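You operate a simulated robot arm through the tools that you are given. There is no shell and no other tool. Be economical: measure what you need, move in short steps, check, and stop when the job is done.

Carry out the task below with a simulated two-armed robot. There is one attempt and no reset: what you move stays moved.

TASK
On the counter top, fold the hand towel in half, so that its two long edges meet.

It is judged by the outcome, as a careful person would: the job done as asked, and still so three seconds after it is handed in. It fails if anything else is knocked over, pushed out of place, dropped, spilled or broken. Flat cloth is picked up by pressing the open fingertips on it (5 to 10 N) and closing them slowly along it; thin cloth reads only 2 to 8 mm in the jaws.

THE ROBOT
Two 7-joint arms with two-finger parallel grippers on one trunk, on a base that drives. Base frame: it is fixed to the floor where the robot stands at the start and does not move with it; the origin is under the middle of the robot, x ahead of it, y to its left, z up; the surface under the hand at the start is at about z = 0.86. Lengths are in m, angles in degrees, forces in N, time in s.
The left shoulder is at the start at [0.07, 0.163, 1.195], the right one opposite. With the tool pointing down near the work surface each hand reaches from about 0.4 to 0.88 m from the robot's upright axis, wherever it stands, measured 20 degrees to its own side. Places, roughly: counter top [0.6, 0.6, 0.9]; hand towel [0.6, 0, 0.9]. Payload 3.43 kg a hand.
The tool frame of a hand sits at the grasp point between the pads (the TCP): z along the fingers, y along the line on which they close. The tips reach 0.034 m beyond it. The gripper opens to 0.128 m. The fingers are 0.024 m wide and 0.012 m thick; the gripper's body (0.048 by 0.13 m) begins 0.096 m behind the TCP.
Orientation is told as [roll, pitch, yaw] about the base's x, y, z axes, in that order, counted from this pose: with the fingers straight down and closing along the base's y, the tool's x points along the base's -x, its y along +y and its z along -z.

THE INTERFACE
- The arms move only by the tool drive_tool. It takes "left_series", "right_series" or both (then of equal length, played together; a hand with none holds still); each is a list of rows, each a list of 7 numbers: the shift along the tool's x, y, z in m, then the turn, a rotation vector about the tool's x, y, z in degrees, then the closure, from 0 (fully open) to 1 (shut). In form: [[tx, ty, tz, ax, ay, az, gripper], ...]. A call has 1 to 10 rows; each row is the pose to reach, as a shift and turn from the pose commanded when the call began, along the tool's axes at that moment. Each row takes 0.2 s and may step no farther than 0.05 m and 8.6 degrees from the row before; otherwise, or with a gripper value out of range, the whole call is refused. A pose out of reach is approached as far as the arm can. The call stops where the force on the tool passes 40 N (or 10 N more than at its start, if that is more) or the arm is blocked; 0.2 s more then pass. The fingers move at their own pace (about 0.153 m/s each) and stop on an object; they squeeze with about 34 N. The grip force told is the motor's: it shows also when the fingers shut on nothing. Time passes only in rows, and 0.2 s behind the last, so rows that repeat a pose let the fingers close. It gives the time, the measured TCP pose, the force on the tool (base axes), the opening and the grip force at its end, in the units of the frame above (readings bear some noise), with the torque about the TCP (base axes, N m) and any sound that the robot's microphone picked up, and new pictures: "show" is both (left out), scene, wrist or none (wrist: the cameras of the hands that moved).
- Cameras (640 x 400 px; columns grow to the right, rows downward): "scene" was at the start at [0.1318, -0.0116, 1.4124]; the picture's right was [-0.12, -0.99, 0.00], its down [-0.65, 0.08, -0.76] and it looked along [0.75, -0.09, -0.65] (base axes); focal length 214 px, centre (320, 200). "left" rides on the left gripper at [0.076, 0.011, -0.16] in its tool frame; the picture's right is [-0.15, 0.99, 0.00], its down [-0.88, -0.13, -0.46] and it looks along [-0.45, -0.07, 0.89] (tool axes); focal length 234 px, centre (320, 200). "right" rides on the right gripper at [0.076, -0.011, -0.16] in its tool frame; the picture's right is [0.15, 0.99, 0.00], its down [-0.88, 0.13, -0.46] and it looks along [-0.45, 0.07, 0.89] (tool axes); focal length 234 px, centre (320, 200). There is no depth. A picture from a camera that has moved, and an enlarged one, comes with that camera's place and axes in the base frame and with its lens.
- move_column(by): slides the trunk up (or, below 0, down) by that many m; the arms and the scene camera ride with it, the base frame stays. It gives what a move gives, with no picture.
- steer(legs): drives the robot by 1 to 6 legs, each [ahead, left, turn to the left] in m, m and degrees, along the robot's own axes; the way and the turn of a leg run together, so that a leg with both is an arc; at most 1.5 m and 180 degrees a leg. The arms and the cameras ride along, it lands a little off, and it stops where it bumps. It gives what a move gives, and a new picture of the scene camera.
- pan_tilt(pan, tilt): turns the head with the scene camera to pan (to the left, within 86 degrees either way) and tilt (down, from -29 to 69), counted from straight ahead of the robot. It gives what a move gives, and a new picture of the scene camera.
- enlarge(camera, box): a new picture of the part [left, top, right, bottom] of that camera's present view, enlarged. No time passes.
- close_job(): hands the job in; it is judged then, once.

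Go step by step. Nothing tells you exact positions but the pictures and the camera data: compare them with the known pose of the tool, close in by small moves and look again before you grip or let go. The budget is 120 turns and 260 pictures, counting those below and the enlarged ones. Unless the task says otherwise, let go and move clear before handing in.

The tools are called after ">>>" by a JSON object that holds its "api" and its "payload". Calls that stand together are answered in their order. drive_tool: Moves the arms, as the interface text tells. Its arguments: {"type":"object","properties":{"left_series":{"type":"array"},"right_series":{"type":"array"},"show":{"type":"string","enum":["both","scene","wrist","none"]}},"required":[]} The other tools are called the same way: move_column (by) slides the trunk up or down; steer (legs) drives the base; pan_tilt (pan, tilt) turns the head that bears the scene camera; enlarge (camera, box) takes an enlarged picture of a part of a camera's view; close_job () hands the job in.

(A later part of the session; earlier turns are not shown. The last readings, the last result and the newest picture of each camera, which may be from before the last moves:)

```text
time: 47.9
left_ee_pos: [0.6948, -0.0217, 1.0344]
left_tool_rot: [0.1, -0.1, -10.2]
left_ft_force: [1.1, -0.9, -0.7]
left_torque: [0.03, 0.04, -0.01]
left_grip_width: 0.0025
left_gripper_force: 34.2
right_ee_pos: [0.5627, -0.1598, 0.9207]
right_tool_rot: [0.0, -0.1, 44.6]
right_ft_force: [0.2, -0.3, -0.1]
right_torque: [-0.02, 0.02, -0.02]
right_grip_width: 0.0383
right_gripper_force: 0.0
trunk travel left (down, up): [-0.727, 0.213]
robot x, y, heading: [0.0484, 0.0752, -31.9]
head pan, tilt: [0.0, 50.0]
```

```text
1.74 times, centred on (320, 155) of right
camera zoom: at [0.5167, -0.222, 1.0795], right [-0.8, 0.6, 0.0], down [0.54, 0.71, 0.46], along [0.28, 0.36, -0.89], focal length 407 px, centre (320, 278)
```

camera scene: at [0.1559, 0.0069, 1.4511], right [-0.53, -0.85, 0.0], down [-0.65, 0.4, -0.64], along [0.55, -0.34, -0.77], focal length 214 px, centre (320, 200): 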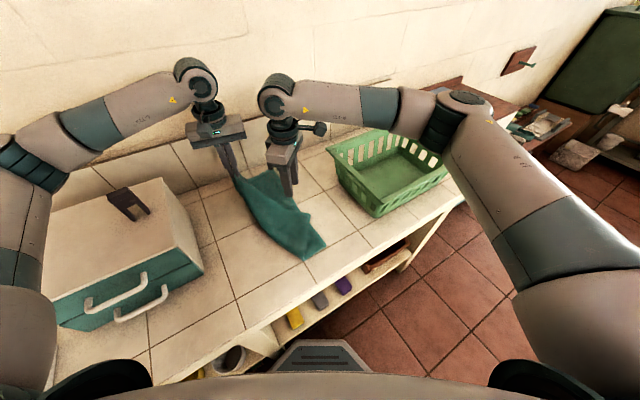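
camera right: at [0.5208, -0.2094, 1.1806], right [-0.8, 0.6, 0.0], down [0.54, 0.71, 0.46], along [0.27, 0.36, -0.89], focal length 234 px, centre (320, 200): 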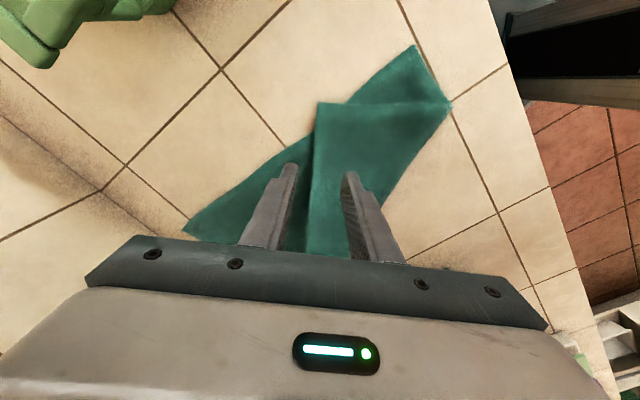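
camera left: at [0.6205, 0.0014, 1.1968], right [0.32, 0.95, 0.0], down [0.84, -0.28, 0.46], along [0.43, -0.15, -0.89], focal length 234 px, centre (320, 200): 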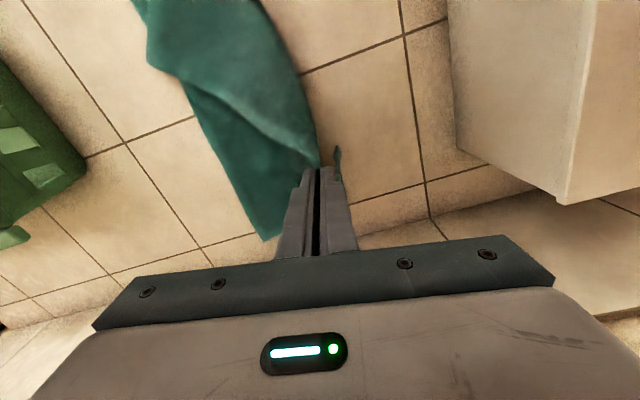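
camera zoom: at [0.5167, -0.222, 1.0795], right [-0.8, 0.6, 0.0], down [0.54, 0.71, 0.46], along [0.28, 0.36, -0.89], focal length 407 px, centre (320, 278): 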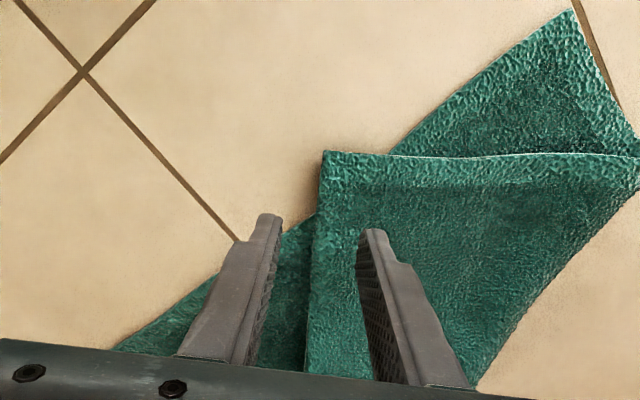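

The edge is centred. I'm lowering 11 mm and closing slowly.

>>> {"api": "drive_tool", "payload": {"right_series": [[0, 0, 0.006, 0, 0, 0, 0.7], [0, 0, 0.011, 0, 0, 0, 0.76], [0, 0, 0.011, 0, 0, 0, 0.82], [0, 0, 0.011, 0, 0, 0, 0.88], [0, 0, 0.011, 0, 0, 0, 0.94], [0, 0, 0.011, 0, 0, 0, 1], [0, 0, 0.011, 0, 0, 0, 1], [0, 0, 0.011, 0, 0, 0, 1]], "show": "none"}}

>>> {"api": "enlarge", "payload": {"camera": "right", "box": [200, 40, 440, 270]}}

```text
time: 49.7
left_ee_pos: [0.6944, -0.0227, 1.0369]
left_tool_rot: [0.0, -0.1, -10.2]
left_ft_force: [-0.4, 0.6, 0.3]
left_torque: [0.0, 0.0, 0.05]
left_grip_width: 0.0024
left_gripper_force: 33.8
right_ee_pos: [0.5623, -0.1603, 0.9087]
right_tool_rot: [0.0, -0.1, 44.4]
right_ft_force: [-0.5, -0.1, -1.2]
right_torque: [-0.01, -0.03, -0.02]
right_grip_width: 0.0
right_gripper_force: 33.4
trunk travel left (down, up): [-0.727, 0.213]
robot x, y, heading: [0.0491, 0.0719, -31.6]
head pan, tilt: [0.0, 50.0]
```

```text
1.74 times, centred on (320, 155) of right
camera zoom: at [0.5166, -0.2227, 1.0678], right [-0.8, 0.6, 0.0], down [0.54, 0.71, 0.46], along [0.28, 0.36, -0.89], focal length 407 px, centre (320, 278)
```

zoom: 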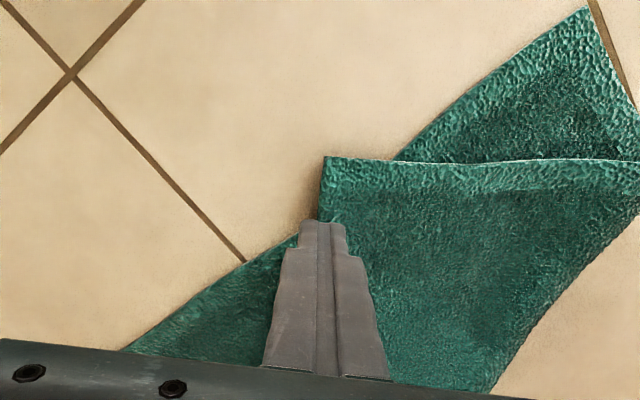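

The fingers closed above the cloth. I'll reopen, go lower to a light contact, and close again.

>>> {"api": "drive_tool", "payload": {"right_series": [[0, 0, 0, 0, 0, 0, 0.85], [0, 0, 0, 0, 0, 0, 0.76], [0, 0, 0.004, 0, 0, 0, 0.76], [0, 0, 0.008, 0, 0, 0, 0.76]], "show": "none"}}

```text
time: 50.7
left_ee_pos: [0.694, -0.0226, 1.0356]
left_tool_rot: [0.0, 0.0, -10.1]
left_ft_force: [-0.2, 0.1, -0.2]
left_torque: [0.01, 0.01, 0.04]
left_grip_width: 0.0026
left_gripper_force: 33.9
right_ee_pos: [0.5638, -0.1609, 0.9011]
right_tool_rot: [0.1, 0.0, 44.4]
right_ft_force: [-0.1, -0.2, 2.2]
right_torque: [0.02, 0.04, 0.01]
right_grip_width: 0.0308
right_gripper_force: 0.1
trunk travel left (down, up): [-0.727, 0.213]
robot x, y, heading: [0.0515, 0.0724, -31.6]
head pan, tilt: [0.0, 50.0]
```

>>> {"api": "drive_tool", "payload": {"right_series": [[0, 0, 0.002, 0, 0, 0, 0.76], [0, 0, 0.002, 0, 0, 0, 0.81], [0, 0, 0.002, 0, 0, 0, 0.86], [0, 0, 0.002, 0, 0, 0, 0.91], [0, 0, 0.002, 0, 0, 0, 0.96], [0, 0, 0.002, 0, 0, 0, 1], [0, 0, 0.002, 0, 0, 0, 1], [0, 0, 0.002, 0, 0, 0, 1]], "show": "none"}}

>>> {"api": "enlarge", "payload": {"camera": "right", "box": [200, 40, 440, 270]}}

```text
time: 52.5
left_ee_pos: [0.6943, -0.0231, 1.0355]
left_tool_rot: [0.0, -0.1, -10.2]
left_ft_force: [-0.4, -0.2, -0.5]
left_torque: [-0.01, 0.01, -0.02]
left_grip_width: 0.0025
left_gripper_force: 34.0
right_ee_pos: [0.5642, -0.1603, 0.8994]
right_tool_rot: [-0.1, 0.0, 44.4]
right_ft_force: [-0.4, -0.4, 6.0]
right_torque: [0.02, 0.02, 0.03]
right_grip_width: 0.0027
right_gripper_force: 33.9
trunk travel left (down, up): [-0.727, 0.213]
robot x, y, heading: [0.049, 0.0731, -31.8]
head pan, tilt: [0.0, 50.0]
```

```text
1.74 times, centred on (320, 155) of right
camera zoom: at [0.5175, -0.2223, 1.0593], right [-0.8, 0.6, 0.0], down [0.54, 0.71, 0.46], along [0.28, 0.36, -0.89], focal length 407 px, centre (320, 278)
```

zoom: 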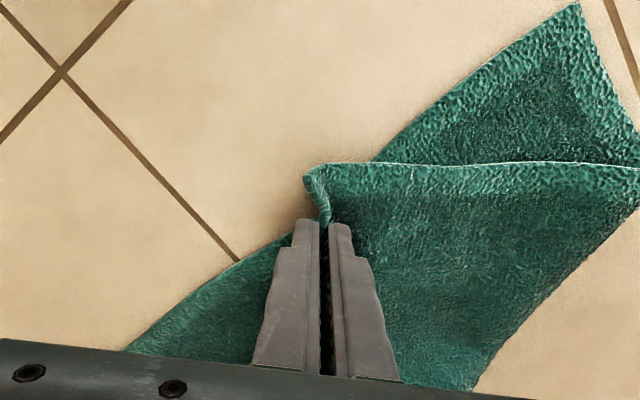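

The right hand now holds a single-layer edge (2.7 mm) near the corner. I'll lift it and bring it level with the left hand, with both edges above the middle of the towel.

>>> {"api": "drive_tool", "payload": {"right_series": [[0.001, 0.005, -0.02, 0, 0, 6, 1], [0.003, 0.02, -0.04, 0, 0, 12, 1], [0.005, 0.045, -0.055, 0, 0, 18, 1], [0.007, 0.07, -0.07, 0, 0, 24, 1], [0.009, 0.095, -0.08, 0, 0, 30, 1], [0.011, 0.12, -0.09, 0, 0, 36, 1], [0.013, 0.145, -0.1, 0, 0, 42, 1], [0.0151, 0.1688, -0.1, 0, 0, 48, 1], [0.0151, 0.1688, -0.1, 0, 0, 54, 1]]}}

```text
time: 54.5
left_ee_pos: [0.694, -0.023, 1.0358]
left_tool_rot: [0.0, 0.1, -10.3]
left_ft_force: [-6.6, -1.3, -1.5]
left_torque: [-0.02, 0.2, 0.06]
left_grip_width: 0.0024
left_gripper_force: 33.9
right_ee_pos: [0.4375, -0.0484, 1.0003]
right_tool_rot: [0.1, 0.0, -9.6]
right_ft_force: [6.7, 1.2, 1.4]
right_torque: [0.06, -0.24, 0.08]
right_grip_width: 0.0027
right_gripper_force: 33.9
trunk travel left (down, up): [-0.727, 0.213]
robot x, y, heading: [0.0514, 0.0741, -31.8]
head pan, tilt: [0.0, 50.0]
camera scene: at [0.1559, 0.0065, 1.4511], right [-0.53, -0.85, 0.0], down [-0.65, 0.4, -0.64], along [0.55, -0.34, -0.77], focal length 214 px, centre (320, 200)
camera right: at [0.3598, -0.0485, 1.159], right [0.02, 1.0, 0.0], down [0.89, -0.02, 0.46], along [0.46, -0.01, -0.89], focal length 234 px, centre (320, 200)
```

scene: 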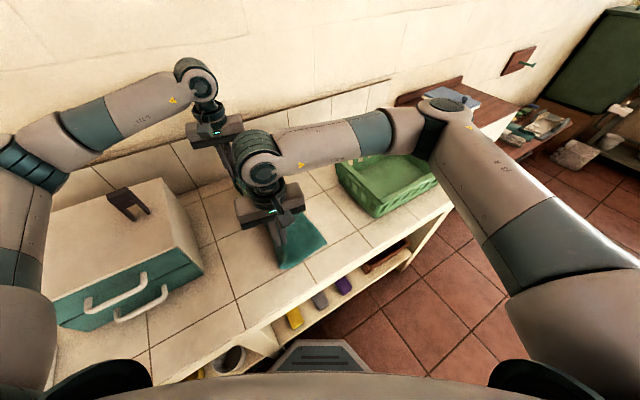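
right: 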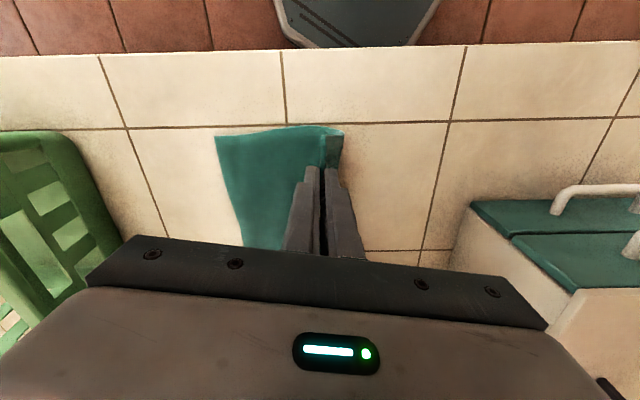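

Both hands hold the edge end-on, nearly taut and above the middle. Now I'll fold it over along an arc about the mid line, rolling as I go.

>>> {"api": "drive_tool", "payload": {"left_series": [[-0.0054, -0.0305, 0.008, -3.94, 0.7, 0, 1], [-0.0107, -0.0608, 0.0173, -7.88, 1.39, 0, 1], [-0.014, -0.08, 0.0275, -11.8, 2.1, 0, 1], [-0.0176, -0.0999, 0.0383, -15.8, 2.78, 0, 1], [-0.02, -0.115, 0.051, -19.7, 3.5, 0, 1], [-0.0231, -0.1308, 0.0649, -23.6, 4.18, 0, 1]], "right_series": [[-0.013, -0.016, -0.012, -3.94, 0.7, 0, 1], [-0.0163, -0.0344, -0.0187, -7.88, 1.39, 0, 1], [-0.0198, -0.054, -0.009, -11.8, 2.1, 0, 1], [-0.0232, -0.0736, 0.0023, -15.8, 2.78, 0, 1], [-0.026, -0.089, 0.015, -19.7, 3.5, 0, 1], [-0.0287, -0.1045, 0.0289, -23.6, 4.18, 0, 1]]}}

```text
time: 55.9
left_ee_pos: [0.6962, -0.1567, 0.97]
left_tool_rot: [23.8, 4.1, -9.3]
left_ft_force: [-0.3, -0.6, 0.8]
left_torque: [-0.05, 0.0, 0.0]
left_grip_width: 0.0026
left_gripper_force: 34.8
right_ee_pos: [0.4472, -0.1594, 0.9717]
right_tool_rot: [23.9, 4.1, -8.7]
right_ft_force: [0.3, 0.1, 0.3]
right_torque: [-0.03, 0.01, -0.04]
right_grip_width: 0.0026
right_gripper_force: 33.9
trunk travel left (down, up): [-0.727, 0.213]
robot x, y, heading: [0.0542, 0.0736, -31.8]
head pan, tilt: [0.0, 50.0]
camera scene: at [0.1553, 0.0037, 1.4511], right [-0.52, -0.85, 0.0], down [-0.65, 0.4, -0.64], along [0.55, -0.34, -0.77], focal length 214 px, centre (320, 200)
camera right: at [0.3706, -0.2245, 1.1181], right [0.02, 0.91, 0.41], down [0.89, -0.2, 0.41], along [0.45, 0.36, -0.82], focal length 234 px, centre (320, 200)
camera left: at [0.6215, -0.1986, 1.1261], right [0.32, 0.86, 0.39], down [0.84, -0.45, 0.3], along [0.43, 0.23, -0.87], focal length 234 px, centre (320, 200)
```

scene: 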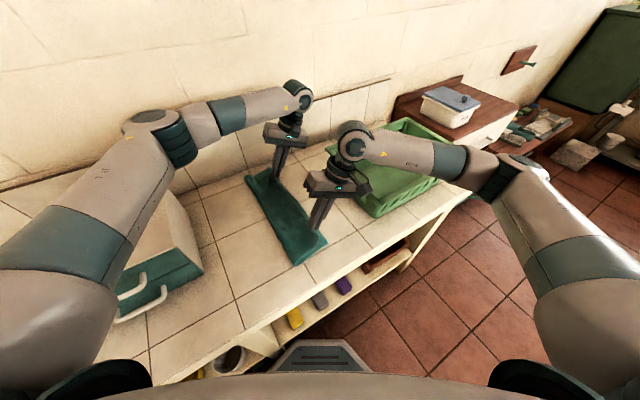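
right: 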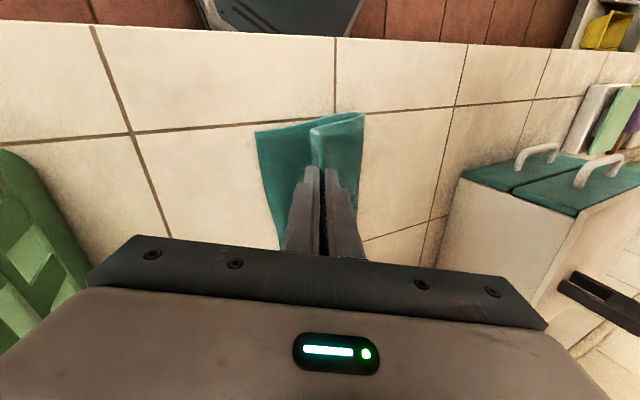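
left: 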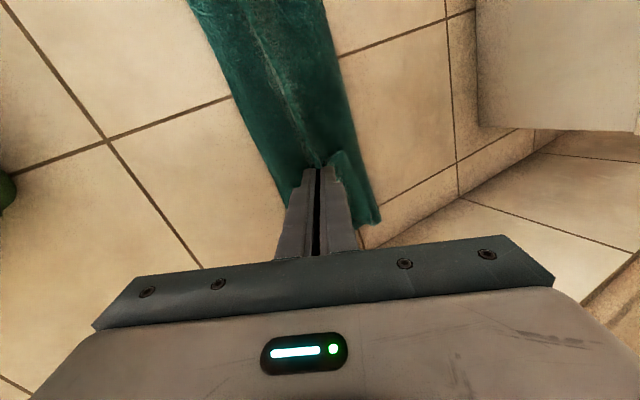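

The fold is forming well, with the crease near y = -0.055 and the bottom edge at about -0.18. I'll lay the carried edge down onto the bottom edge.

>>> {"api": "drive_tool", "payload": {"left_series": [[-0.0022, -0.0126, 0.01, -3, 0.52, 0, 1], [-0.0045, -0.0252, 0.0199, -5.9, 1.04, 0, 1], [-0.0062, -0.0353, 0.0325, -8.4, 1.5, 0, 1], [-0.008, -0.0454, 0.0452, -10.8, 1.9, 0, 1]], "right_series": [[-0.0027, -0.0153, 0.0097, -3, 0.52, 0, 1], [-0.0054, -0.0306, 0.0193, -5.9, 1.04, 0, 1], [-0.0073, -0.0412, 0.0318, -8.4, 1.5, 0, 1], [-0.0092, -0.0518, 0.0443, -10.8, 1.9, 0, 1]]}}

>>> {"api": "enlarge", "payload": {"camera": "right", "box": [220, 80, 420, 270]}}

>>> {"api": "enlarge", "payload": {"camera": "left", "box": [180, 0, 420, 270]}}

```text
time: 56.9
left_ee_pos: [0.6953, -0.1801, 0.9108]
left_tool_rot: [34.7, 5.6, -8.3]
left_ft_force: [-0.3, -0.4, -0.1]
left_torque: [-0.03, 0.0, -0.01]
left_grip_width: 0.0024
left_gripper_force: 34.3
right_ee_pos: [0.4472, -0.191, 0.9104]
right_tool_rot: [34.6, 5.7, -7.8]
right_ft_force: [-0.3, 0.1, 0.0]
right_torque: [-0.04, 0.02, 0.02]
right_grip_width: 0.0027
right_gripper_force: 34.1
trunk travel left (down, up): [-0.727, 0.213]
robot x, y, heading: [0.0525, 0.0749, -31.7]
head pan, tilt: [0.0, 50.0]
camera scene: at [0.1553, 0.0045, 1.4511], right [-0.53, -0.85, 0.0], down [-0.65, 0.4, -0.64], along [0.55, -0.34, -0.77], focal length 214 px, centre (320, 200)
camera right: at [0.3712, -0.2824, 1.0412], right [0.02, 0.82, 0.57], down [0.89, -0.28, 0.36], along [0.45, 0.5, -0.74], focal length 234 px, centre (320, 200)
camera left: at [0.6202, -0.2531, 1.0554], right [0.32, 0.78, 0.55], down [0.84, -0.49, 0.21], along [0.44, 0.39, -0.81], focal length 234 px, centre (320, 200)
```

scene: 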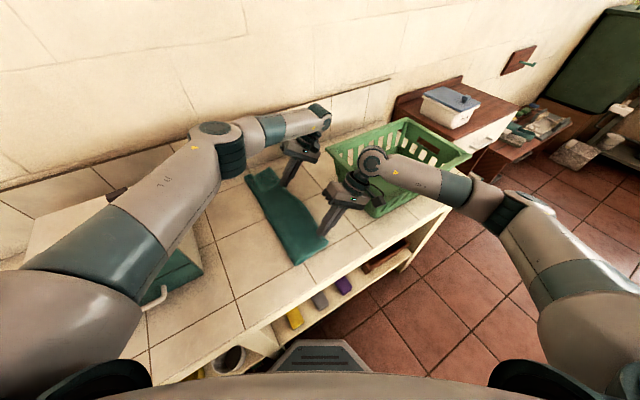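
right: 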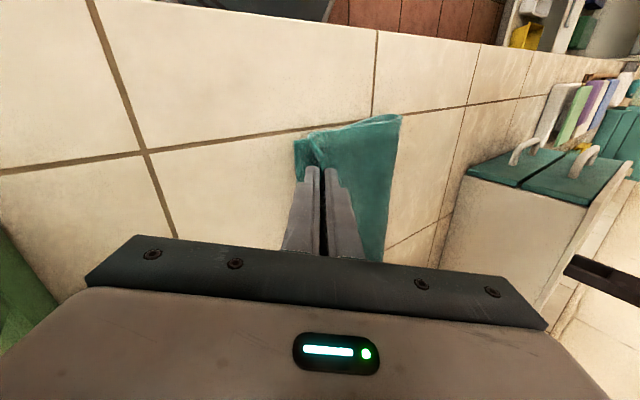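
left: 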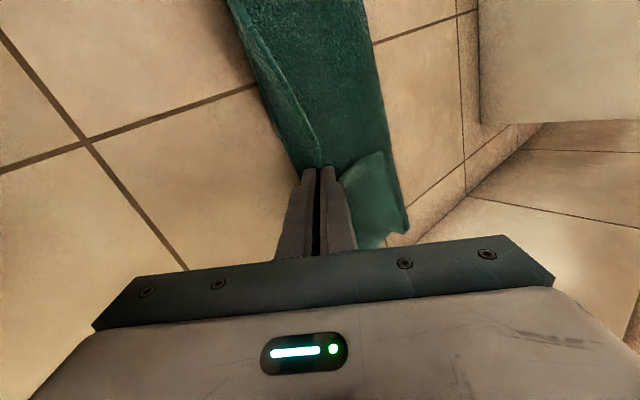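

```text
2.11 times, centred on (320, 175) of right
camera zoom: at [0.3712, -0.2824, 1.0412], right [0.02, 0.82, 0.57], down [0.89, -0.28, 0.36], along [0.45, 0.5, -0.74], focal length 493 px, centre (320, 253)
```

zoom: 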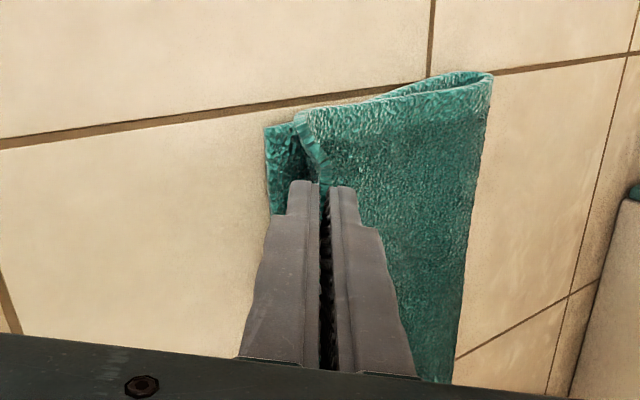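

```text
1.48 times, centred on (300, 135) of left
camera zoom: at [0.6202, -0.2531, 1.0554], right [0.32, 0.78, 0.55], down [0.84, -0.49, 0.21], along [0.44, 0.39, -0.81], focal length 347 px, centre (350, 296)
```

zoom: 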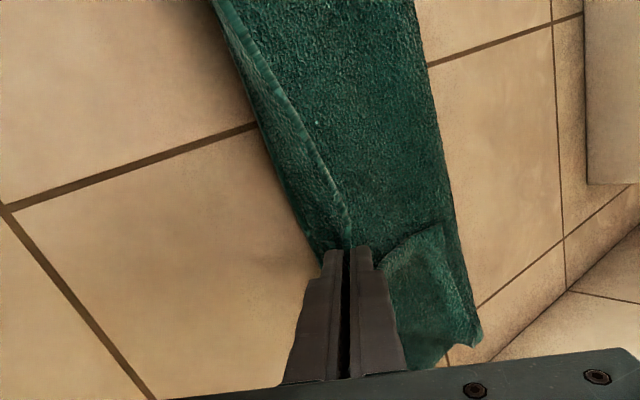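

The edge now leans outward over the bottom edge. I'll lower the last few millimetres, open slightly, slide out a little and then rise straight up, clear of the basket.

>>> {"api": "drive_tool", "payload": {"left_series": [[-0.0004, -0.0023, 0.0033, 0, 0, 0, 1], [-0.0004, -0.0023, 0.0033, 0, 0, 0, 0.95], [-0.0004, -0.0023, 0.0033, 0, 0, 0, 0.9], [0, 0, -0.015, 0, 0, 0, 0.88], [0, 0, -0.035, 0, 0, 0, 0.88], [0.004, 0.023, -0.068, 0, 0, 0, 0.88], [0.008, 0.046, -0.1, 0, 0, 0, 0.88], [0.012, 0.07, -0.13, 0, 0, 0, 0.88]], "right_series": [[-0.0004, -0.0023, 0.0033, 0, 0, 0, 1], [-0.0004, -0.0023, 0.0033, 0, 0, 0, 0.95], [-0.0004, -0.0023, 0.0033, 0, 0, 0, 0.9], [0, 0, -0.015, 0, 0, 0, 0.88], [0, 0, -0.035, 0, 0, 0, 0.88], [0.004, 0.023, -0.068, 0, 0, 0, 0.88], [0.008, 0.046, -0.1, 0, 0, 0, 0.88], [0.012, 0.07, -0.13, 0, 0, 0, 0.88]]}}

>>> {"api": "enlarge", "payload": {"camera": "left", "box": [40, 0, 420, 240]}}

>>> {"api": "enlarge", "payload": {"camera": "right", "box": [220, 80, 420, 270]}}

```text
time: 58.7
left_ee_pos: [0.6939, -0.199, 1.0555]
left_tool_rot: [34.5, 5.6, -8.4]
left_ft_force: [-0.5, 0.7, 0.0]
left_torque: [-0.02, 0.03, 0.02]
left_grip_width: 0.0154
left_gripper_force: 0.0
right_ee_pos: [0.4498, -0.2021, 1.0574]
right_tool_rot: [34.5, 5.7, -7.8]
right_ft_force: [0.6, -0.5, 1.3]
right_torque: [-0.01, -0.02, 0.03]
right_grip_width: 0.0155
right_gripper_force: 0.0
trunk travel left (down, up): [-0.727, 0.213]
robot x, y, heading: [0.0525, 0.0729, -32.0]
head pan, tilt: [0.0, 50.0]
camera scene: at [0.155, 0.0075, 1.4511], right [-0.53, -0.85, 0.0], down [-0.65, 0.4, -0.64], along [0.55, -0.34, -0.77], focal length 214 px, centre (320, 200)
camera right: at [0.3725, -0.2931, 1.1884], right [0.02, 0.82, 0.57], down [0.89, -0.27, 0.36], along [0.45, 0.5, -0.74], focal length 234 px, centre (320, 200)
camera left: at [0.6203, -0.2701, 1.2016], right [0.32, 0.78, 0.54], down [0.84, -0.49, 0.21], along [0.43, 0.39, -0.81], focal length 234 px, centre (320, 200)
```

scene: 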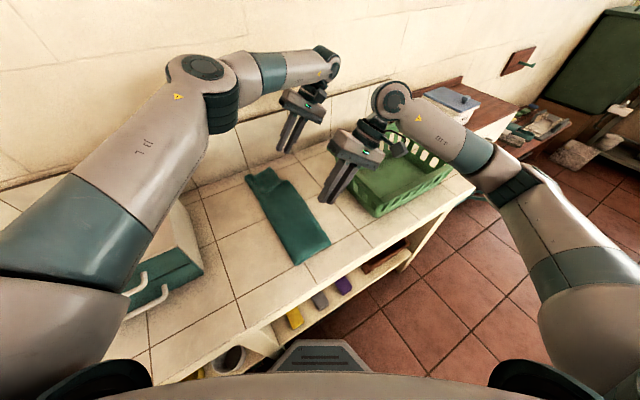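
right: 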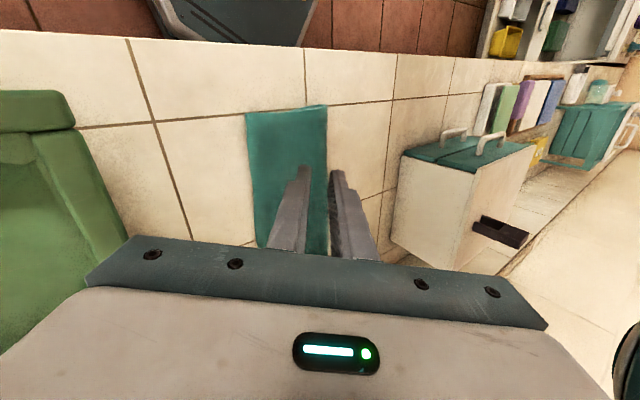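
left: 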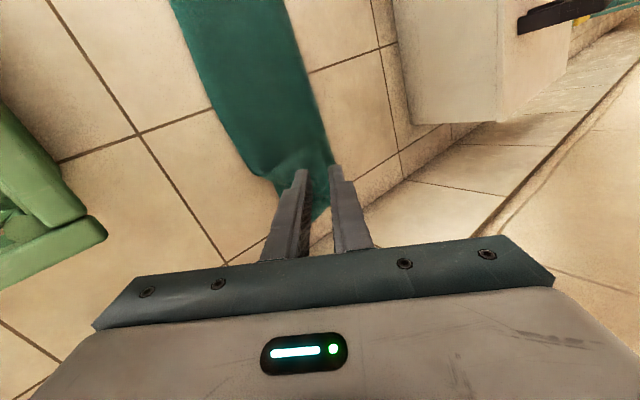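

```text
1.67 times, centred on (230, 120) of left
camera zoom: at [0.6203, -0.2701, 1.2016], right [0.32, 0.78, 0.54], down [0.84, -0.49, 0.21], along [0.43, 0.39, -0.81], focal length 390 px, centre (470, 333)
```

zoom: 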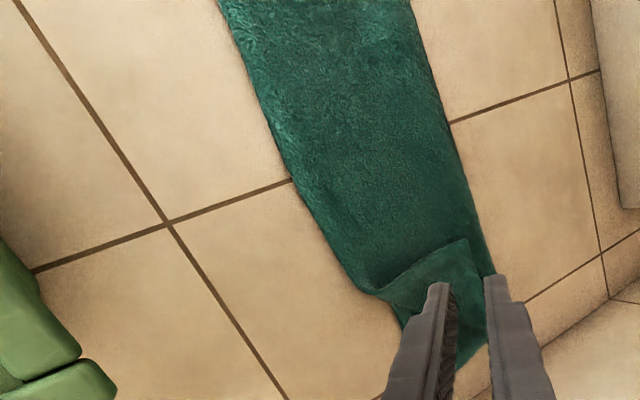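

```text
2.11 times, centred on (320, 175) of right
camera zoom: at [0.3725, -0.2931, 1.1884], right [0.02, 0.82, 0.57], down [0.89, -0.27, 0.36], along [0.45, 0.5, -0.74], focal length 493 px, centre (320, 253)
```

zoom: 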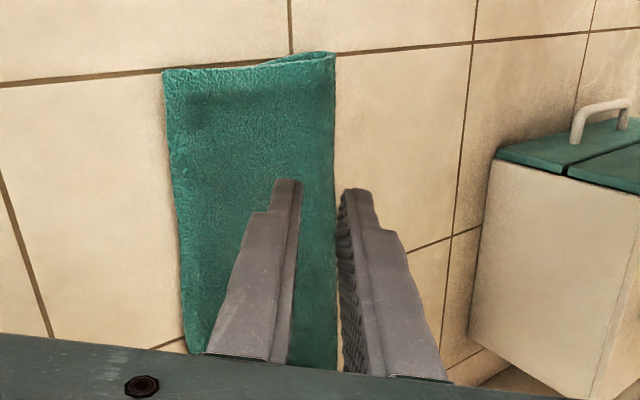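

The near part lies neatly edge to edge. Only the far corner of the top layer is still folded back. I'll set the hands upright to get a clear look.

>>> {"api": "drive_tool", "payload": {"left_series": [[0, 0, 0, 8, -1.4, 0, 0.7], [0, 0, 0, 16, -2.8, 0, 0.7], [0, 0, 0, 24, -4.2, 0, 0.7], [0, 0, 0, 30, -5.3, 0, 0.7], [0, 0, 0, 34.4, -6.1, 0, 0.7]], "right_series": [[0, 0, -0.01, 8, -1.4, 0, 0.7], [0, 0, -0.02, 16, -2.8, 0, 0.7], [0, 0, -0.03, 24, -4.2, 0, 0.7], [0, 0, -0.04, 30, -5.3, 0, 0.7], [0, 0, -0.05, 34.4, -6.1, 0, 0.7]], "show": "wrist"}}

>>> {"api": "enlarge", "payload": {"camera": "left", "box": [220, 0, 480, 240]}}

>>> {"api": "enlarge", "payload": {"camera": "scene", "box": [220, 140, 360, 280]}}

```text
time: 59.9
left_ee_pos: [0.6954, -0.1937, 1.0563]
left_tool_rot: [-0.2, -0.1, -10.1]
left_ft_force: [-0.6, 0.0, -0.5]
left_torque: [0.0, -0.01, -0.01]
left_grip_width: 0.0383
left_gripper_force: 0.1
right_ee_pos: [0.4471, -0.2326, 1.0981]
right_tool_rot: [-0.1, 0.0, -9.7]
right_ft_force: [-0.3, -0.6, -0.5]
right_torque: [-0.01, 0.01, -0.01]
right_grip_width: 0.0383
right_gripper_force: 0.1
trunk travel left (down, up): [-0.727, 0.213]
robot x, y, heading: [0.0502, 0.0749, -31.7]
head pan, tilt: [0.0, 50.0]
camera right: at [0.3705, -0.2306, 1.2577], right [0.02, 1.0, 0.0], down [0.89, -0.02, 0.46], along [0.45, -0.01, -0.89], focal length 234 px, centre (320, 200)
camera left: at [0.621, -0.1702, 1.2166], right [0.32, 0.95, 0.0], down [0.84, -0.28, 0.46], along [0.43, -0.15, -0.89], focal length 234 px, centre (320, 200)
```

right: 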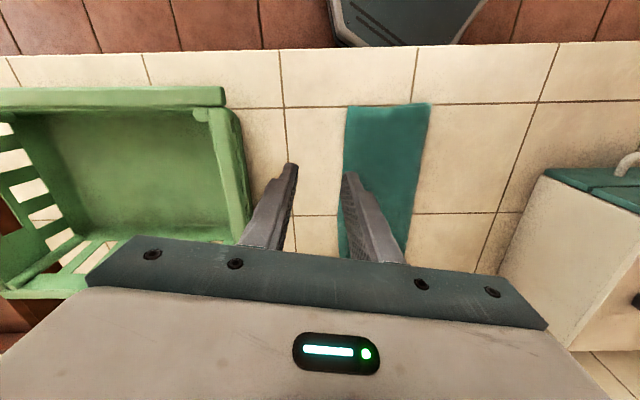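
left: 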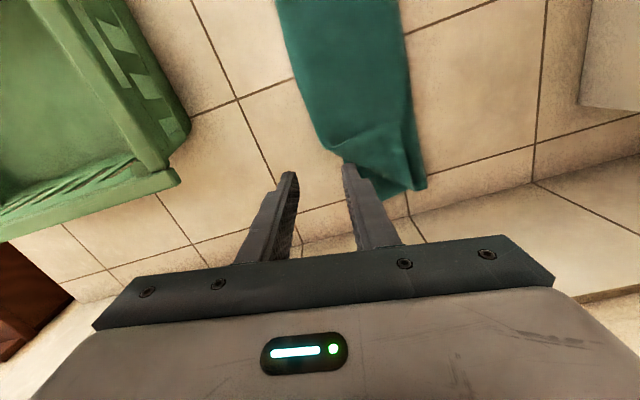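

```text
1.67 times, centred on (350, 120) of left
camera zoom: at [0.621, -0.1702, 1.2166], right [0.32, 0.95, 0.0], down [0.84, -0.28, 0.46], along [0.43, -0.15, -0.89], focal length 390 px, centre (270, 333)
```

zoom: 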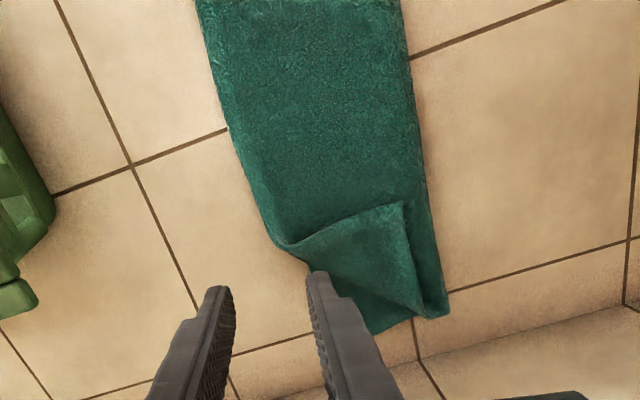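

```text
2.86 times, centred on (290, 210) of scene
camera zoom: at [0.1561, 0.0079, 1.4512], right [-0.53, -0.85, 0.0], down [-0.65, 0.4, -0.64], along [0.55, -0.34, -0.77], focal length 613 px, centre (406, 171)
```

zoom: 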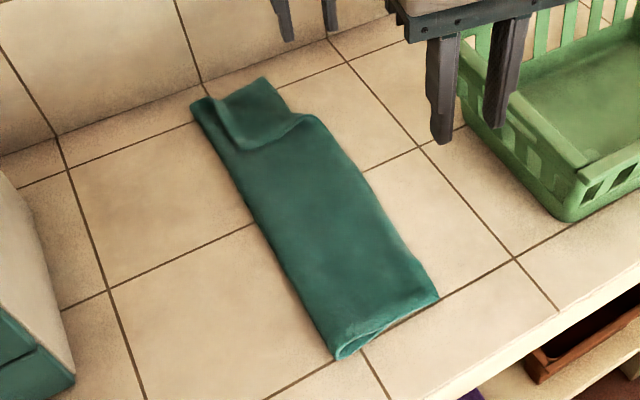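

The far corner is a triangle folded back, with its tip near (0.71, -0.08). It belongs at about (0.826, -0.18). I'll bring the left hand over the tip to pinch it.

>>> {"api": "drive_tool", "payload": {"left_series": [[-0.0015, 0.03, 0, 0, 0, 0, 0.76], [-0.003, 0.06, 0, 0, 0, 0, 0.76], [-0.0045, 0.09, 0, 0, 0, 0, 0.76], [-0.0061, 0.1186, 0, 0, 0, 0, 0.76], [-0.0061, 0.1186, 0.04, 0, 0, 0, 0.76], [-0.0061, 0.1186, 0.08, 0, 0, 0, 0.76], [-0.0061, 0.1186, 0.12, 0, 0, 0, 0.76]], "show": "none"}}

>>> {"api": "enlarge", "payload": {"camera": "left", "box": [200, 40, 440, 280]}}

```text
time: 61.5
left_ee_pos: [0.7235, -0.0811, 0.9346]
left_tool_rot: [0.1, -0.2, -10.1]
left_ft_force: [0.2, 0.6, 0.2]
left_torque: [0.03, -0.01, 0.03]
left_grip_width: 0.0306
left_gripper_force: 0.0
right_ee_pos: [0.4461, -0.234, 1.0992]
right_tool_rot: [0.0, 0.0, -9.6]
right_ft_force: [0.1, 0.1, 0.0]
right_torque: [-0.01, 0.03, 0.02]
right_grip_width: 0.0385
right_gripper_force: 0.0
trunk travel left (down, up): [-0.727, 0.213]
robot x, y, heading: [0.0506, 0.0749, -31.7]
head pan, tilt: [0.0, 50.0]
```

```text
1.67 times, centred on (320, 160) of left
camera zoom: at [0.6498, -0.0568, 1.0952], right [0.32, 0.95, 0.0], down [0.84, -0.28, 0.46], along [0.43, -0.15, -0.89], focal length 390 px, centre (320, 267)
```

zoom: 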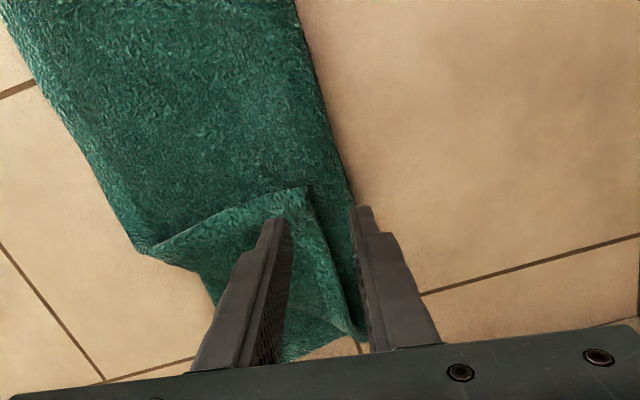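

The tip's edge is between the fingers. I'm lowering and closing slowly.

>>> {"api": "drive_tool", "payload": {"left_series": [[0, -0.003, 0.01, 0, 0, 0, 0.76], [0, -0.003, 0.02, 0, 0, 0, 0.76], [0, -0.003, 0.03, 0, 0, 0, 0.76], [0, -0.003, 0.03, 0, 0, 0, 0.82], [0, -0.003, 0.03, 0, 0, 0, 0.87], [0, -0.003, 0.03, 0, 0, 0, 0.92], [0, -0.003, 0.03, 0, 0, 0, 0.97], [0, -0.003, 0.03, 0, 0, 0, 1], [0, -0.003, 0.03, 0, 0, 0, 1], [0, -0.003, 0.03, 0, 0, 0, 1]], "show": "none"}}

>>> {"api": "enlarge", "payload": {"camera": "left", "box": [200, 40, 440, 280]}}

```text
time: 63.7
left_ee_pos: [0.72, -0.0845, 0.9088]
left_tool_rot: [0.1, -0.2, -10.2]
left_ft_force: [0.3, 0.1, 0.5]
left_torque: [0.01, 0.0, 0.01]
left_grip_width: 0.0003
left_gripper_force: 32.8
right_ee_pos: [0.4465, -0.233, 1.0994]
right_tool_rot: [0.1, -0.1, -9.6]
right_ft_force: [0.3, 0.5, 0.2]
right_torque: [0.06, 0.0, -0.02]
right_grip_width: 0.0385
right_gripper_force: 0.1
trunk travel left (down, up): [-0.727, 0.213]
robot x, y, heading: [0.0533, 0.0761, -31.6]
head pan, tilt: [0.0, 50.0]
```

```text
1.67 times, centred on (320, 160) of left
camera zoom: at [0.6458, -0.059, 1.0682], right [0.32, 0.95, 0.0], down [0.84, -0.28, 0.46], along [0.44, -0.15, -0.89], focal length 390 px, centre (320, 267)
```

zoom: 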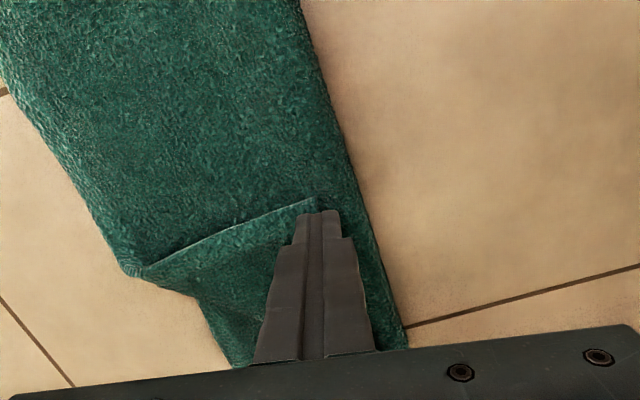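

I missed by a few millimetres of height. I'll reopen, go 5 mm lower and try again.

>>> {"api": "drive_tool", "payload": {"left_series": [[0, 0, 0, 0, 0, 0, 0.85], [0, 0, 0, 0, 0, 0, 0.78], [0, 0, 0.005, 0, 0, 0, 0.78], [0, 0, 0.005, 0, 0, 0, 0.78], [0, 0, 0.005, 0, 0, 0, 0.84], [0, 0, 0.005, 0, 0, 0, 0.89], [0, 0, 0.005, 0, 0, 0, 0.94], [0, 0, 0.005, 0, 0, 0, 1], [0, 0, 0.005, 0, 0, 0, 1], [0, 0, 0.005, 0, 0, 0, 1]], "show": "none"}}

>>> {"api": "enlarge", "payload": {"camera": "left", "box": [200, 40, 440, 280]}}

```text
time: 65.9
left_ee_pos: [0.7184, -0.083, 0.905]
left_tool_rot: [0.1, -0.3, -10.1]
left_ft_force: [-0.1, -0.6, 2.5]
left_torque: [-0.03, -0.03, -0.01]
left_grip_width: 0.0034
left_gripper_force: 33.5
right_ee_pos: [0.4456, -0.2324, 1.0984]
right_tool_rot: [0.2, -0.1, -9.6]
right_ft_force: [0.0, -0.4, -0.5]
right_torque: [0.01, -0.01, -0.06]
right_grip_width: 0.0383
right_gripper_force: 0.0
trunk travel left (down, up): [-0.727, 0.213]
robot x, y, heading: [0.0471, 0.0757, -31.6]
head pan, tilt: [0.0, 50.0]
```

```text
1.67 times, centred on (320, 160) of left
camera zoom: at [0.6447, -0.0588, 1.0646], right [0.32, 0.95, 0.0], down [0.84, -0.28, 0.46], along [0.44, -0.15, -0.89], focal length 390 px, centre (320, 267)
```

zoom: 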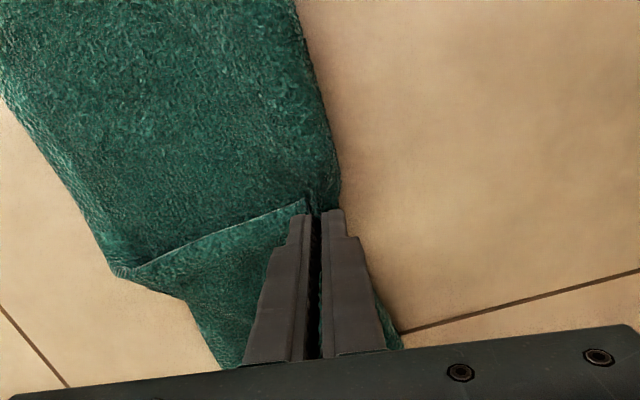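

It has a hold at 3.4 mm. I'll lift a little to check that it's only the corner.

>>> {"api": "drive_tool", "payload": {"left_series": [[0, 0, -0.015, 0, 0, 0, 1], [0, 0, -0.03, 0, 0, 0, 1]], "show": "scene"}}

>>> {"api": "enlarge", "payload": {"camera": "left", "box": [200, 40, 440, 280]}}

>>> {"api": "enlarge", "payload": {"camera": "scene", "box": [220, 130, 360, 280]}}

```text
time: 66.5
left_ee_pos: [0.7204, -0.083, 0.9307]
left_tool_rot: [0.1, 0.0, -10.2]
left_ft_force: [-0.3, 0.8, 0.0]
left_torque: [-0.04, 0.0, -0.03]
left_grip_width: 0.0033
left_gripper_force: 33.5
right_ee_pos: [0.447, -0.2334, 1.0978]
right_tool_rot: [0.0, 0.0, -9.6]
right_ft_force: [-0.2, -0.3, -1.0]
right_torque: [0.01, -0.04, 0.01]
right_grip_width: 0.0384
right_gripper_force: 0.1
trunk travel left (down, up): [-0.727, 0.213]
robot x, y, heading: [0.0505, 0.0755, -31.6]
head pan, tilt: [0.0, 50.0]
camera scene: at [0.1552, 0.0068, 1.4507], right [-0.53, -0.85, 0.0], down [-0.65, 0.4, -0.64], along [0.55, -0.34, -0.77], focal length 214 px, centre (320, 200)
```

scene: 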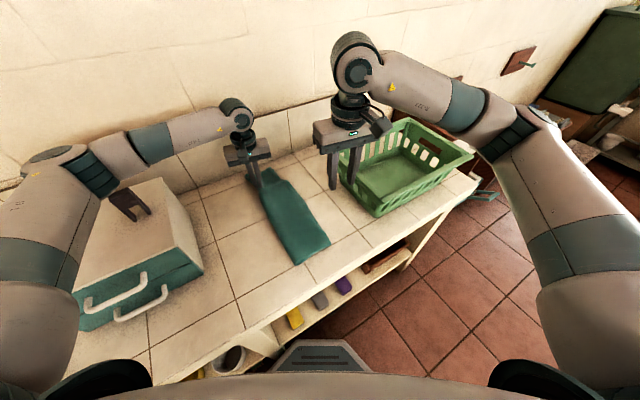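

```text
1.67 times, centred on (320, 160) of left
camera zoom: at [0.6473, -0.0587, 1.0911], right [0.32, 0.95, 0.0], down [0.84, -0.29, 0.46], along [0.43, -0.14, -0.89], focal length 390 px, centre (320, 267)
```

zoom: 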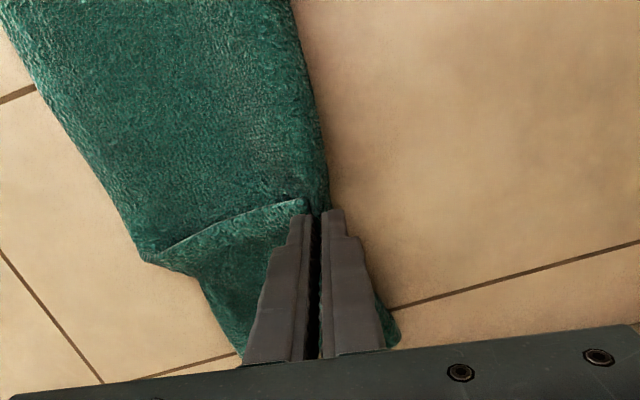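

```text
2.67 times, centred on (290, 205) of scene
camera zoom: at [0.1552, 0.0068, 1.4507], right [-0.53, -0.85, 0.0], down [-0.65, 0.4, -0.64], along [0.55, -0.34, -0.77], focal length 572 px, centre (400, 187)
```

zoom: 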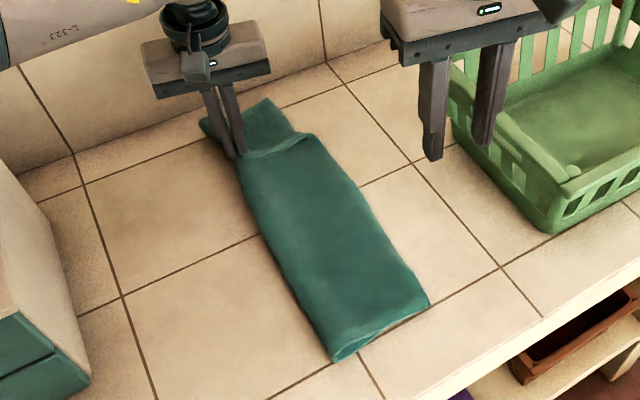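

It caught the crease layer too. I'll set it down, let go, and instead pinch the corner's other free edge, the one facing me, with the fingers closing roughly along x.

>>> {"api": "drive_tool", "payload": {"left_series": [[0, 0, 0.014, 0, 0, 0, 1], [0, 0, 0.026, 0, 0, 0, 1], [0, 0, 0.026, 0, 0, 0, 0.85], [0, 0, 0.026, 0, 0, 0, 0.78], [0, 0, 0, 0, 0, 0, 0.78], [0, 0, -0.03, 0, 0, 0, 0.78], [0, 0, -0.04, 0, 0, 8, 0.78]], "show": "none"}}

>>> {"api": "drive_tool", "payload": {"left_series": [[0.001, -0.005, 0, 0, 0, 8, 0.7], [0.002, -0.01, 0, 0, 0, 16, 0.7], [0.003, -0.018, 0, 0, 0, 24, 0.7], [0.004, -0.024, 0, 0, 0, 32, 0.7], [0.005, -0.03, 0, 0, 0, 40, 0.7], [0.006, -0.0366, 0, 0, 0, 48, 0.7]], "show": "none"}}

>>> {"api": "enlarge", "payload": {"camera": "left", "box": [180, 20, 460, 280]}}

```text
time: 68.1
left_ee_pos: [0.7219, -0.0822, 0.9708]
left_tool_rot: [0.0, -0.1, -18.3]
left_ft_force: [0.7, 0.7, 0.8]
left_torque: [-0.02, 0.0, 0.01]
left_grip_width: 0.0282
left_gripper_force: 0.1
right_ee_pos: [0.4475, -0.2326, 1.0974]
right_tool_rot: [-0.1, 0.0, -9.6]
right_ft_force: [-0.2, -0.7, -0.2]
right_torque: [0.03, 0.0, 0.02]
right_grip_width: 0.0383
right_gripper_force: 0.0
trunk travel left (down, up): [-0.727, 0.213]
robot x, y, heading: [0.0495, 0.0739, -31.8]
head pan, tilt: [0.0, 50.0]
```

```text
time: 69.5
left_ee_pos: [0.7039, -0.116, 0.972]
left_tool_rot: [0.1, 0.1, -66.2]
left_ft_force: [0.1, 0.3, 0.3]
left_torque: [0.02, 0.01, -0.03]
left_grip_width: 0.0386
left_gripper_force: 0.0
right_ee_pos: [0.4465, -0.2334, 1.0991]
right_tool_rot: [0.0, -0.1, -9.6]
right_ft_force: [0.0, 0.0, 0.1]
right_torque: [0.01, 0.01, -0.01]
right_grip_width: 0.0383
right_gripper_force: 0.0
trunk travel left (down, up): [-0.727, 0.213]
robot x, y, heading: [0.0492, 0.0724, -31.5]
head pan, tilt: [0.0, 50.0]
```

```text
1.54 times, centred on (320, 150) of left
camera zoom: at [0.6826, -0.0419, 1.1339], right [0.96, 0.26, 0.0], down [0.23, -0.86, 0.46], along [0.12, -0.44, -0.89], focal length 360 px, centre (320, 277)
```

zoom: 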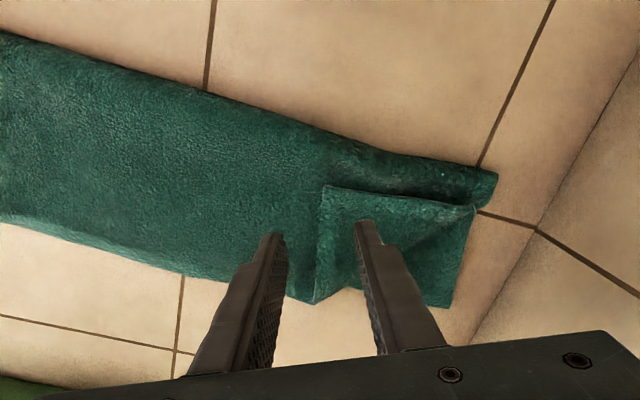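

The corner's near-facing edge now lies between the fingers. I'm lowering and closing gently.

>>> {"api": "drive_tool", "payload": {"left_series": [[0, 0, 0.025, 0, 0, 0, 0.72], [0, 0, 0.05, 0, 0, 0, 0.76], [0, 0, 0.068, 0, 0, 0, 0.76], [0, 0, 0.068, 0, 0, 0, 0.82], [0, 0, 0.068, 0, 0, 0, 0.88], [0, 0, 0.068, 0, 0, 0, 0.94], [0, 0, 0.068, 0, 0, 0, 1], [0, 0, 0.068, 0, 0, 0, 1], [0, 0, 0.068, 0, 0, 0, 1]], "show": "none"}}

>>> {"api": "enlarge", "payload": {"camera": "left", "box": [180, 20, 460, 280]}}

```text
time: 71.5
left_ee_pos: [0.7022, -0.118, 0.9076]
left_tool_rot: [0.2, -0.2, -66.2]
left_ft_force: [0.4, -0.2, -0.1]
left_torque: [-0.01, 0.01, -0.02]
left_grip_width: 0.0001
left_gripper_force: 32.7
right_ee_pos: [0.4463, -0.2326, 1.0981]
right_tool_rot: [0.1, -0.1, -9.6]
right_ft_force: [-0.7, 0.3, 0.2]
right_torque: [0.02, 0.01, 0.0]
right_grip_width: 0.0386
right_gripper_force: 0.0
trunk travel left (down, up): [-0.727, 0.213]
robot x, y, heading: [0.0455, 0.0774, -31.6]
head pan, tilt: [0.0, 50.0]
```

```text
1.54 times, centred on (320, 150) of left
camera zoom: at [0.6809, -0.0441, 1.0684], right [0.96, 0.27, 0.0], down [0.23, -0.86, 0.46], along [0.12, -0.44, -0.89], focal length 360 px, centre (320, 277)
```

zoom: 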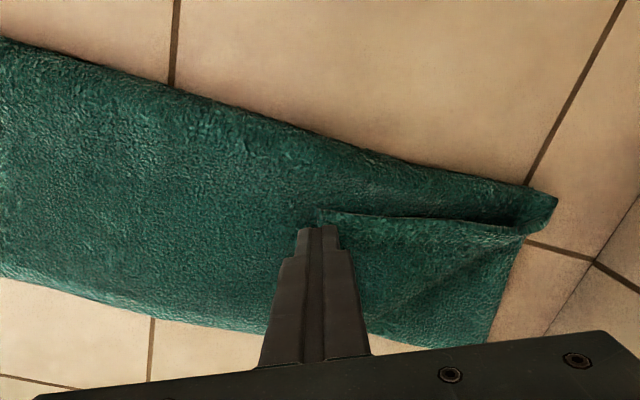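

>>> {"api": "drive_tool", "payload": {"left_series": [[0, 0, -0.004, 0, 0, 0, 0.85], [0, 0, 0, 0, 0, 0, 0.78], [0, 0, 0.0045, 0, 0, 0, 0.78], [0, 0, 0.0045, 0, 0, 0, 0.78], [0, 0, 0.0045, 0, 0, 0, 0.84], [0, 0, 0.0045, 0, 0, 0, 0.9], [0, 0, 0.0045, 0, 0, 0, 0.95], [0, 0, 0.0045, 0, 0, 0, 1], [0, 0, 0.0045, 0, 0, 0, 1], [0, 0, 0.0045, 0, 0, 0, 1]], "show": "none"}}

>>> {"api": "enlarge", "payload": {"camera": "left", "box": [180, 20, 460, 280]}}

```text
time: 73.7
left_ee_pos: [0.7022, -0.1182, 0.9031]
left_tool_rot: [0.3, -0.1, -66.1]
left_ft_force: [0.9, -0.3, 3.2]
left_torque: [0.01, -0.08, 0.02]
left_grip_width: 0.0
left_gripper_force: 33.1
right_ee_pos: [0.4451, -0.2326, 1.0985]
right_tool_rot: [0.1, -0.3, -9.6]
right_ft_force: [0.2, 0.8, 0.3]
right_torque: [0.02, 0.01, 0.01]
right_grip_width: 0.0388
right_gripper_force: 0.0
trunk travel left (down, up): [-0.727, 0.213]
robot x, y, heading: [0.0503, 0.0771, -31.6]
head pan, tilt: [0.0, 50.0]
```

```text
1.54 times, centred on (320, 150) of left
camera zoom: at [0.6804, -0.0444, 1.0638], right [0.96, 0.27, 0.01], down [0.23, -0.86, 0.46], along [0.13, -0.44, -0.89], focal length 360 px, centre (320, 277)
```

zoom: 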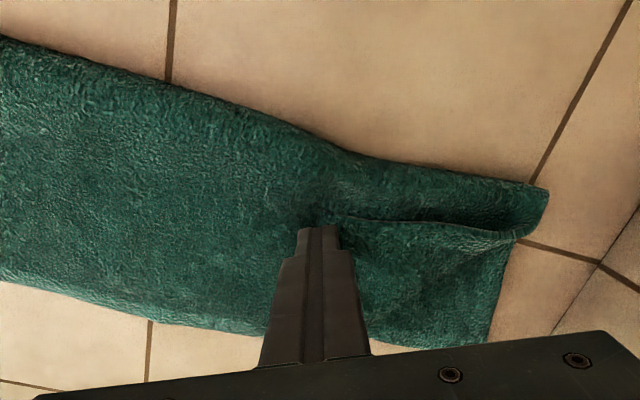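

The pinch slips on the doubled cloth. The outer edge near x = 0.6 overhangs onto bare counter, so I'll lift the edge there with the right hand to raise the far corner. The left hand can then take the raised edge. First I'll clear the left hand.

>>> {"api": "drive_tool", "payload": {"left_series": [[0, 0, -0.03, 0, 0, 0, 0.9], [0.015, 0.0068, -0.06, 0, 0, 0, 0.8], [0.034, 0.0152, -0.09, 0, 0, 0, 0.7], [0.053, 0.0236, -0.11, 0, 0, 0, 0.7], [0.072, 0.032, -0.12, 0, 0, 0, 0.7], [0.0914, 0.0405, -0.12, 0, 0, 0, 0.7]], "right_series": [[0, 0, 0, 0, 0, 0, 0.76], [-0.03, 0.012, 0, 0, 0, 0, 0.76], [-0.06, 0.024, 0.0, 0, 0, 0, 0.76], [-0.09, 0.036, 0.02, 0, 0, 0, 0.76], [-0.12, 0.05, 0.05, 0, 0, 0, 0.76], [-0.1458, 0.0612, 0.08, 0, 0, 0, 0.76]], "show": "none"}}

>>> {"api": "drive_tool", "payload": {"right_series": [[0, 0, 0.04, 0, 0, 0, 0.76], [0, 0, 0.075, 0, 0, 0, 0.76]]}}

>>> {"api": "enlarge", "payload": {"camera": "right", "box": [200, 40, 440, 280]}}

```text
time: 75.1
left_ee_pos: [0.7039, -0.0158, 1.0195]
left_tool_rot: [0.1, -0.2, -66.1]
left_ft_force: [0.2, 0.4, -0.3]
left_torque: [-0.03, 0.0, -0.02]
left_grip_width: 0.0385
left_gripper_force: 0.0
right_ee_pos: [0.6056, -0.1958, 1.0145]
right_tool_rot: [-0.1, 0.0, -9.5]
right_ft_force: [0.3, -0.4, -0.6]
right_torque: [-0.06, 0.02, -0.03]
right_grip_width: 0.0305
right_gripper_force: 0.1
trunk travel left (down, up): [-0.727, 0.213]
robot x, y, heading: [0.0479, 0.0775, -31.8]
head pan, tilt: [0.0, 50.0]
```

```text
time: 75.7
left_ee_pos: [0.7023, -0.0156, 1.02]
left_tool_rot: [0.2, 0.0, -66.3]
left_ft_force: [-0.4, 0.6, -0.5]
left_torque: [0.03, 0.03, 0.0]
left_grip_width: 0.0381
left_gripper_force: 0.1
right_ee_pos: [0.6034, -0.1978, 0.9391]
right_tool_rot: [0.0, 0.0, -9.6]
right_ft_force: [-0.6, -0.3, -0.6]
right_torque: [-0.04, 0.04, 0.02]
right_grip_width: 0.0306
right_gripper_force: 0.0
trunk travel left (down, up): [-0.727, 0.213]
robot x, y, heading: [0.0483, 0.0766, -31.4]
head pan, tilt: [0.0, 50.0]
camera scene: at [0.1565, 0.0069, 1.4511], right [-0.52, -0.85, 0.0], down [-0.65, 0.4, -0.64], along [0.55, -0.34, -0.77], focal length 214 px, centre (320, 200)
camera right: at [0.5252, -0.1962, 1.0982], right [0.02, 1.0, 0.0], down [0.89, -0.02, 0.46], along [0.46, -0.01, -0.89], focal length 234 px, centre (320, 200)
```

scene: 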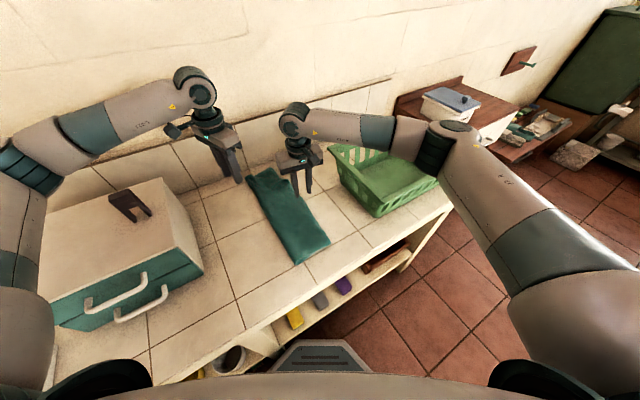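
right: 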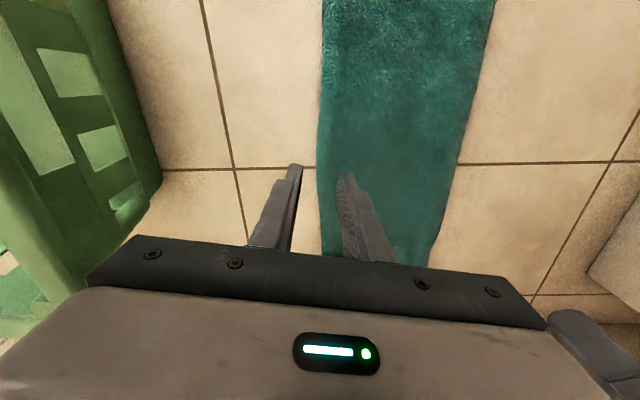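

```text
1.67 times, centred on (320, 160) of right
camera zoom: at [0.5252, -0.1962, 1.0982], right [0.02, 1.0, 0.0], down [0.89, -0.02, 0.46], along [0.46, -0.01, -0.89], focal length 390 px, centre (320, 267)
```

zoom: 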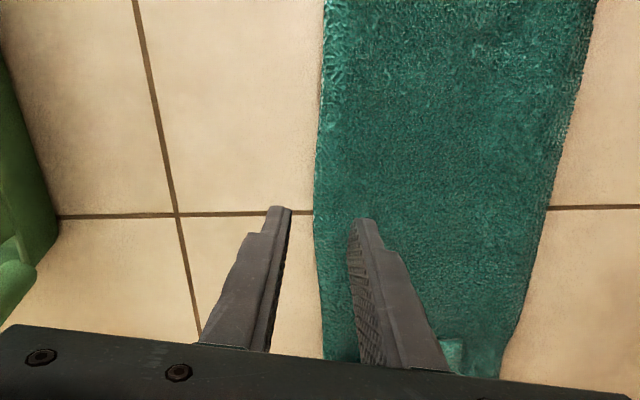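

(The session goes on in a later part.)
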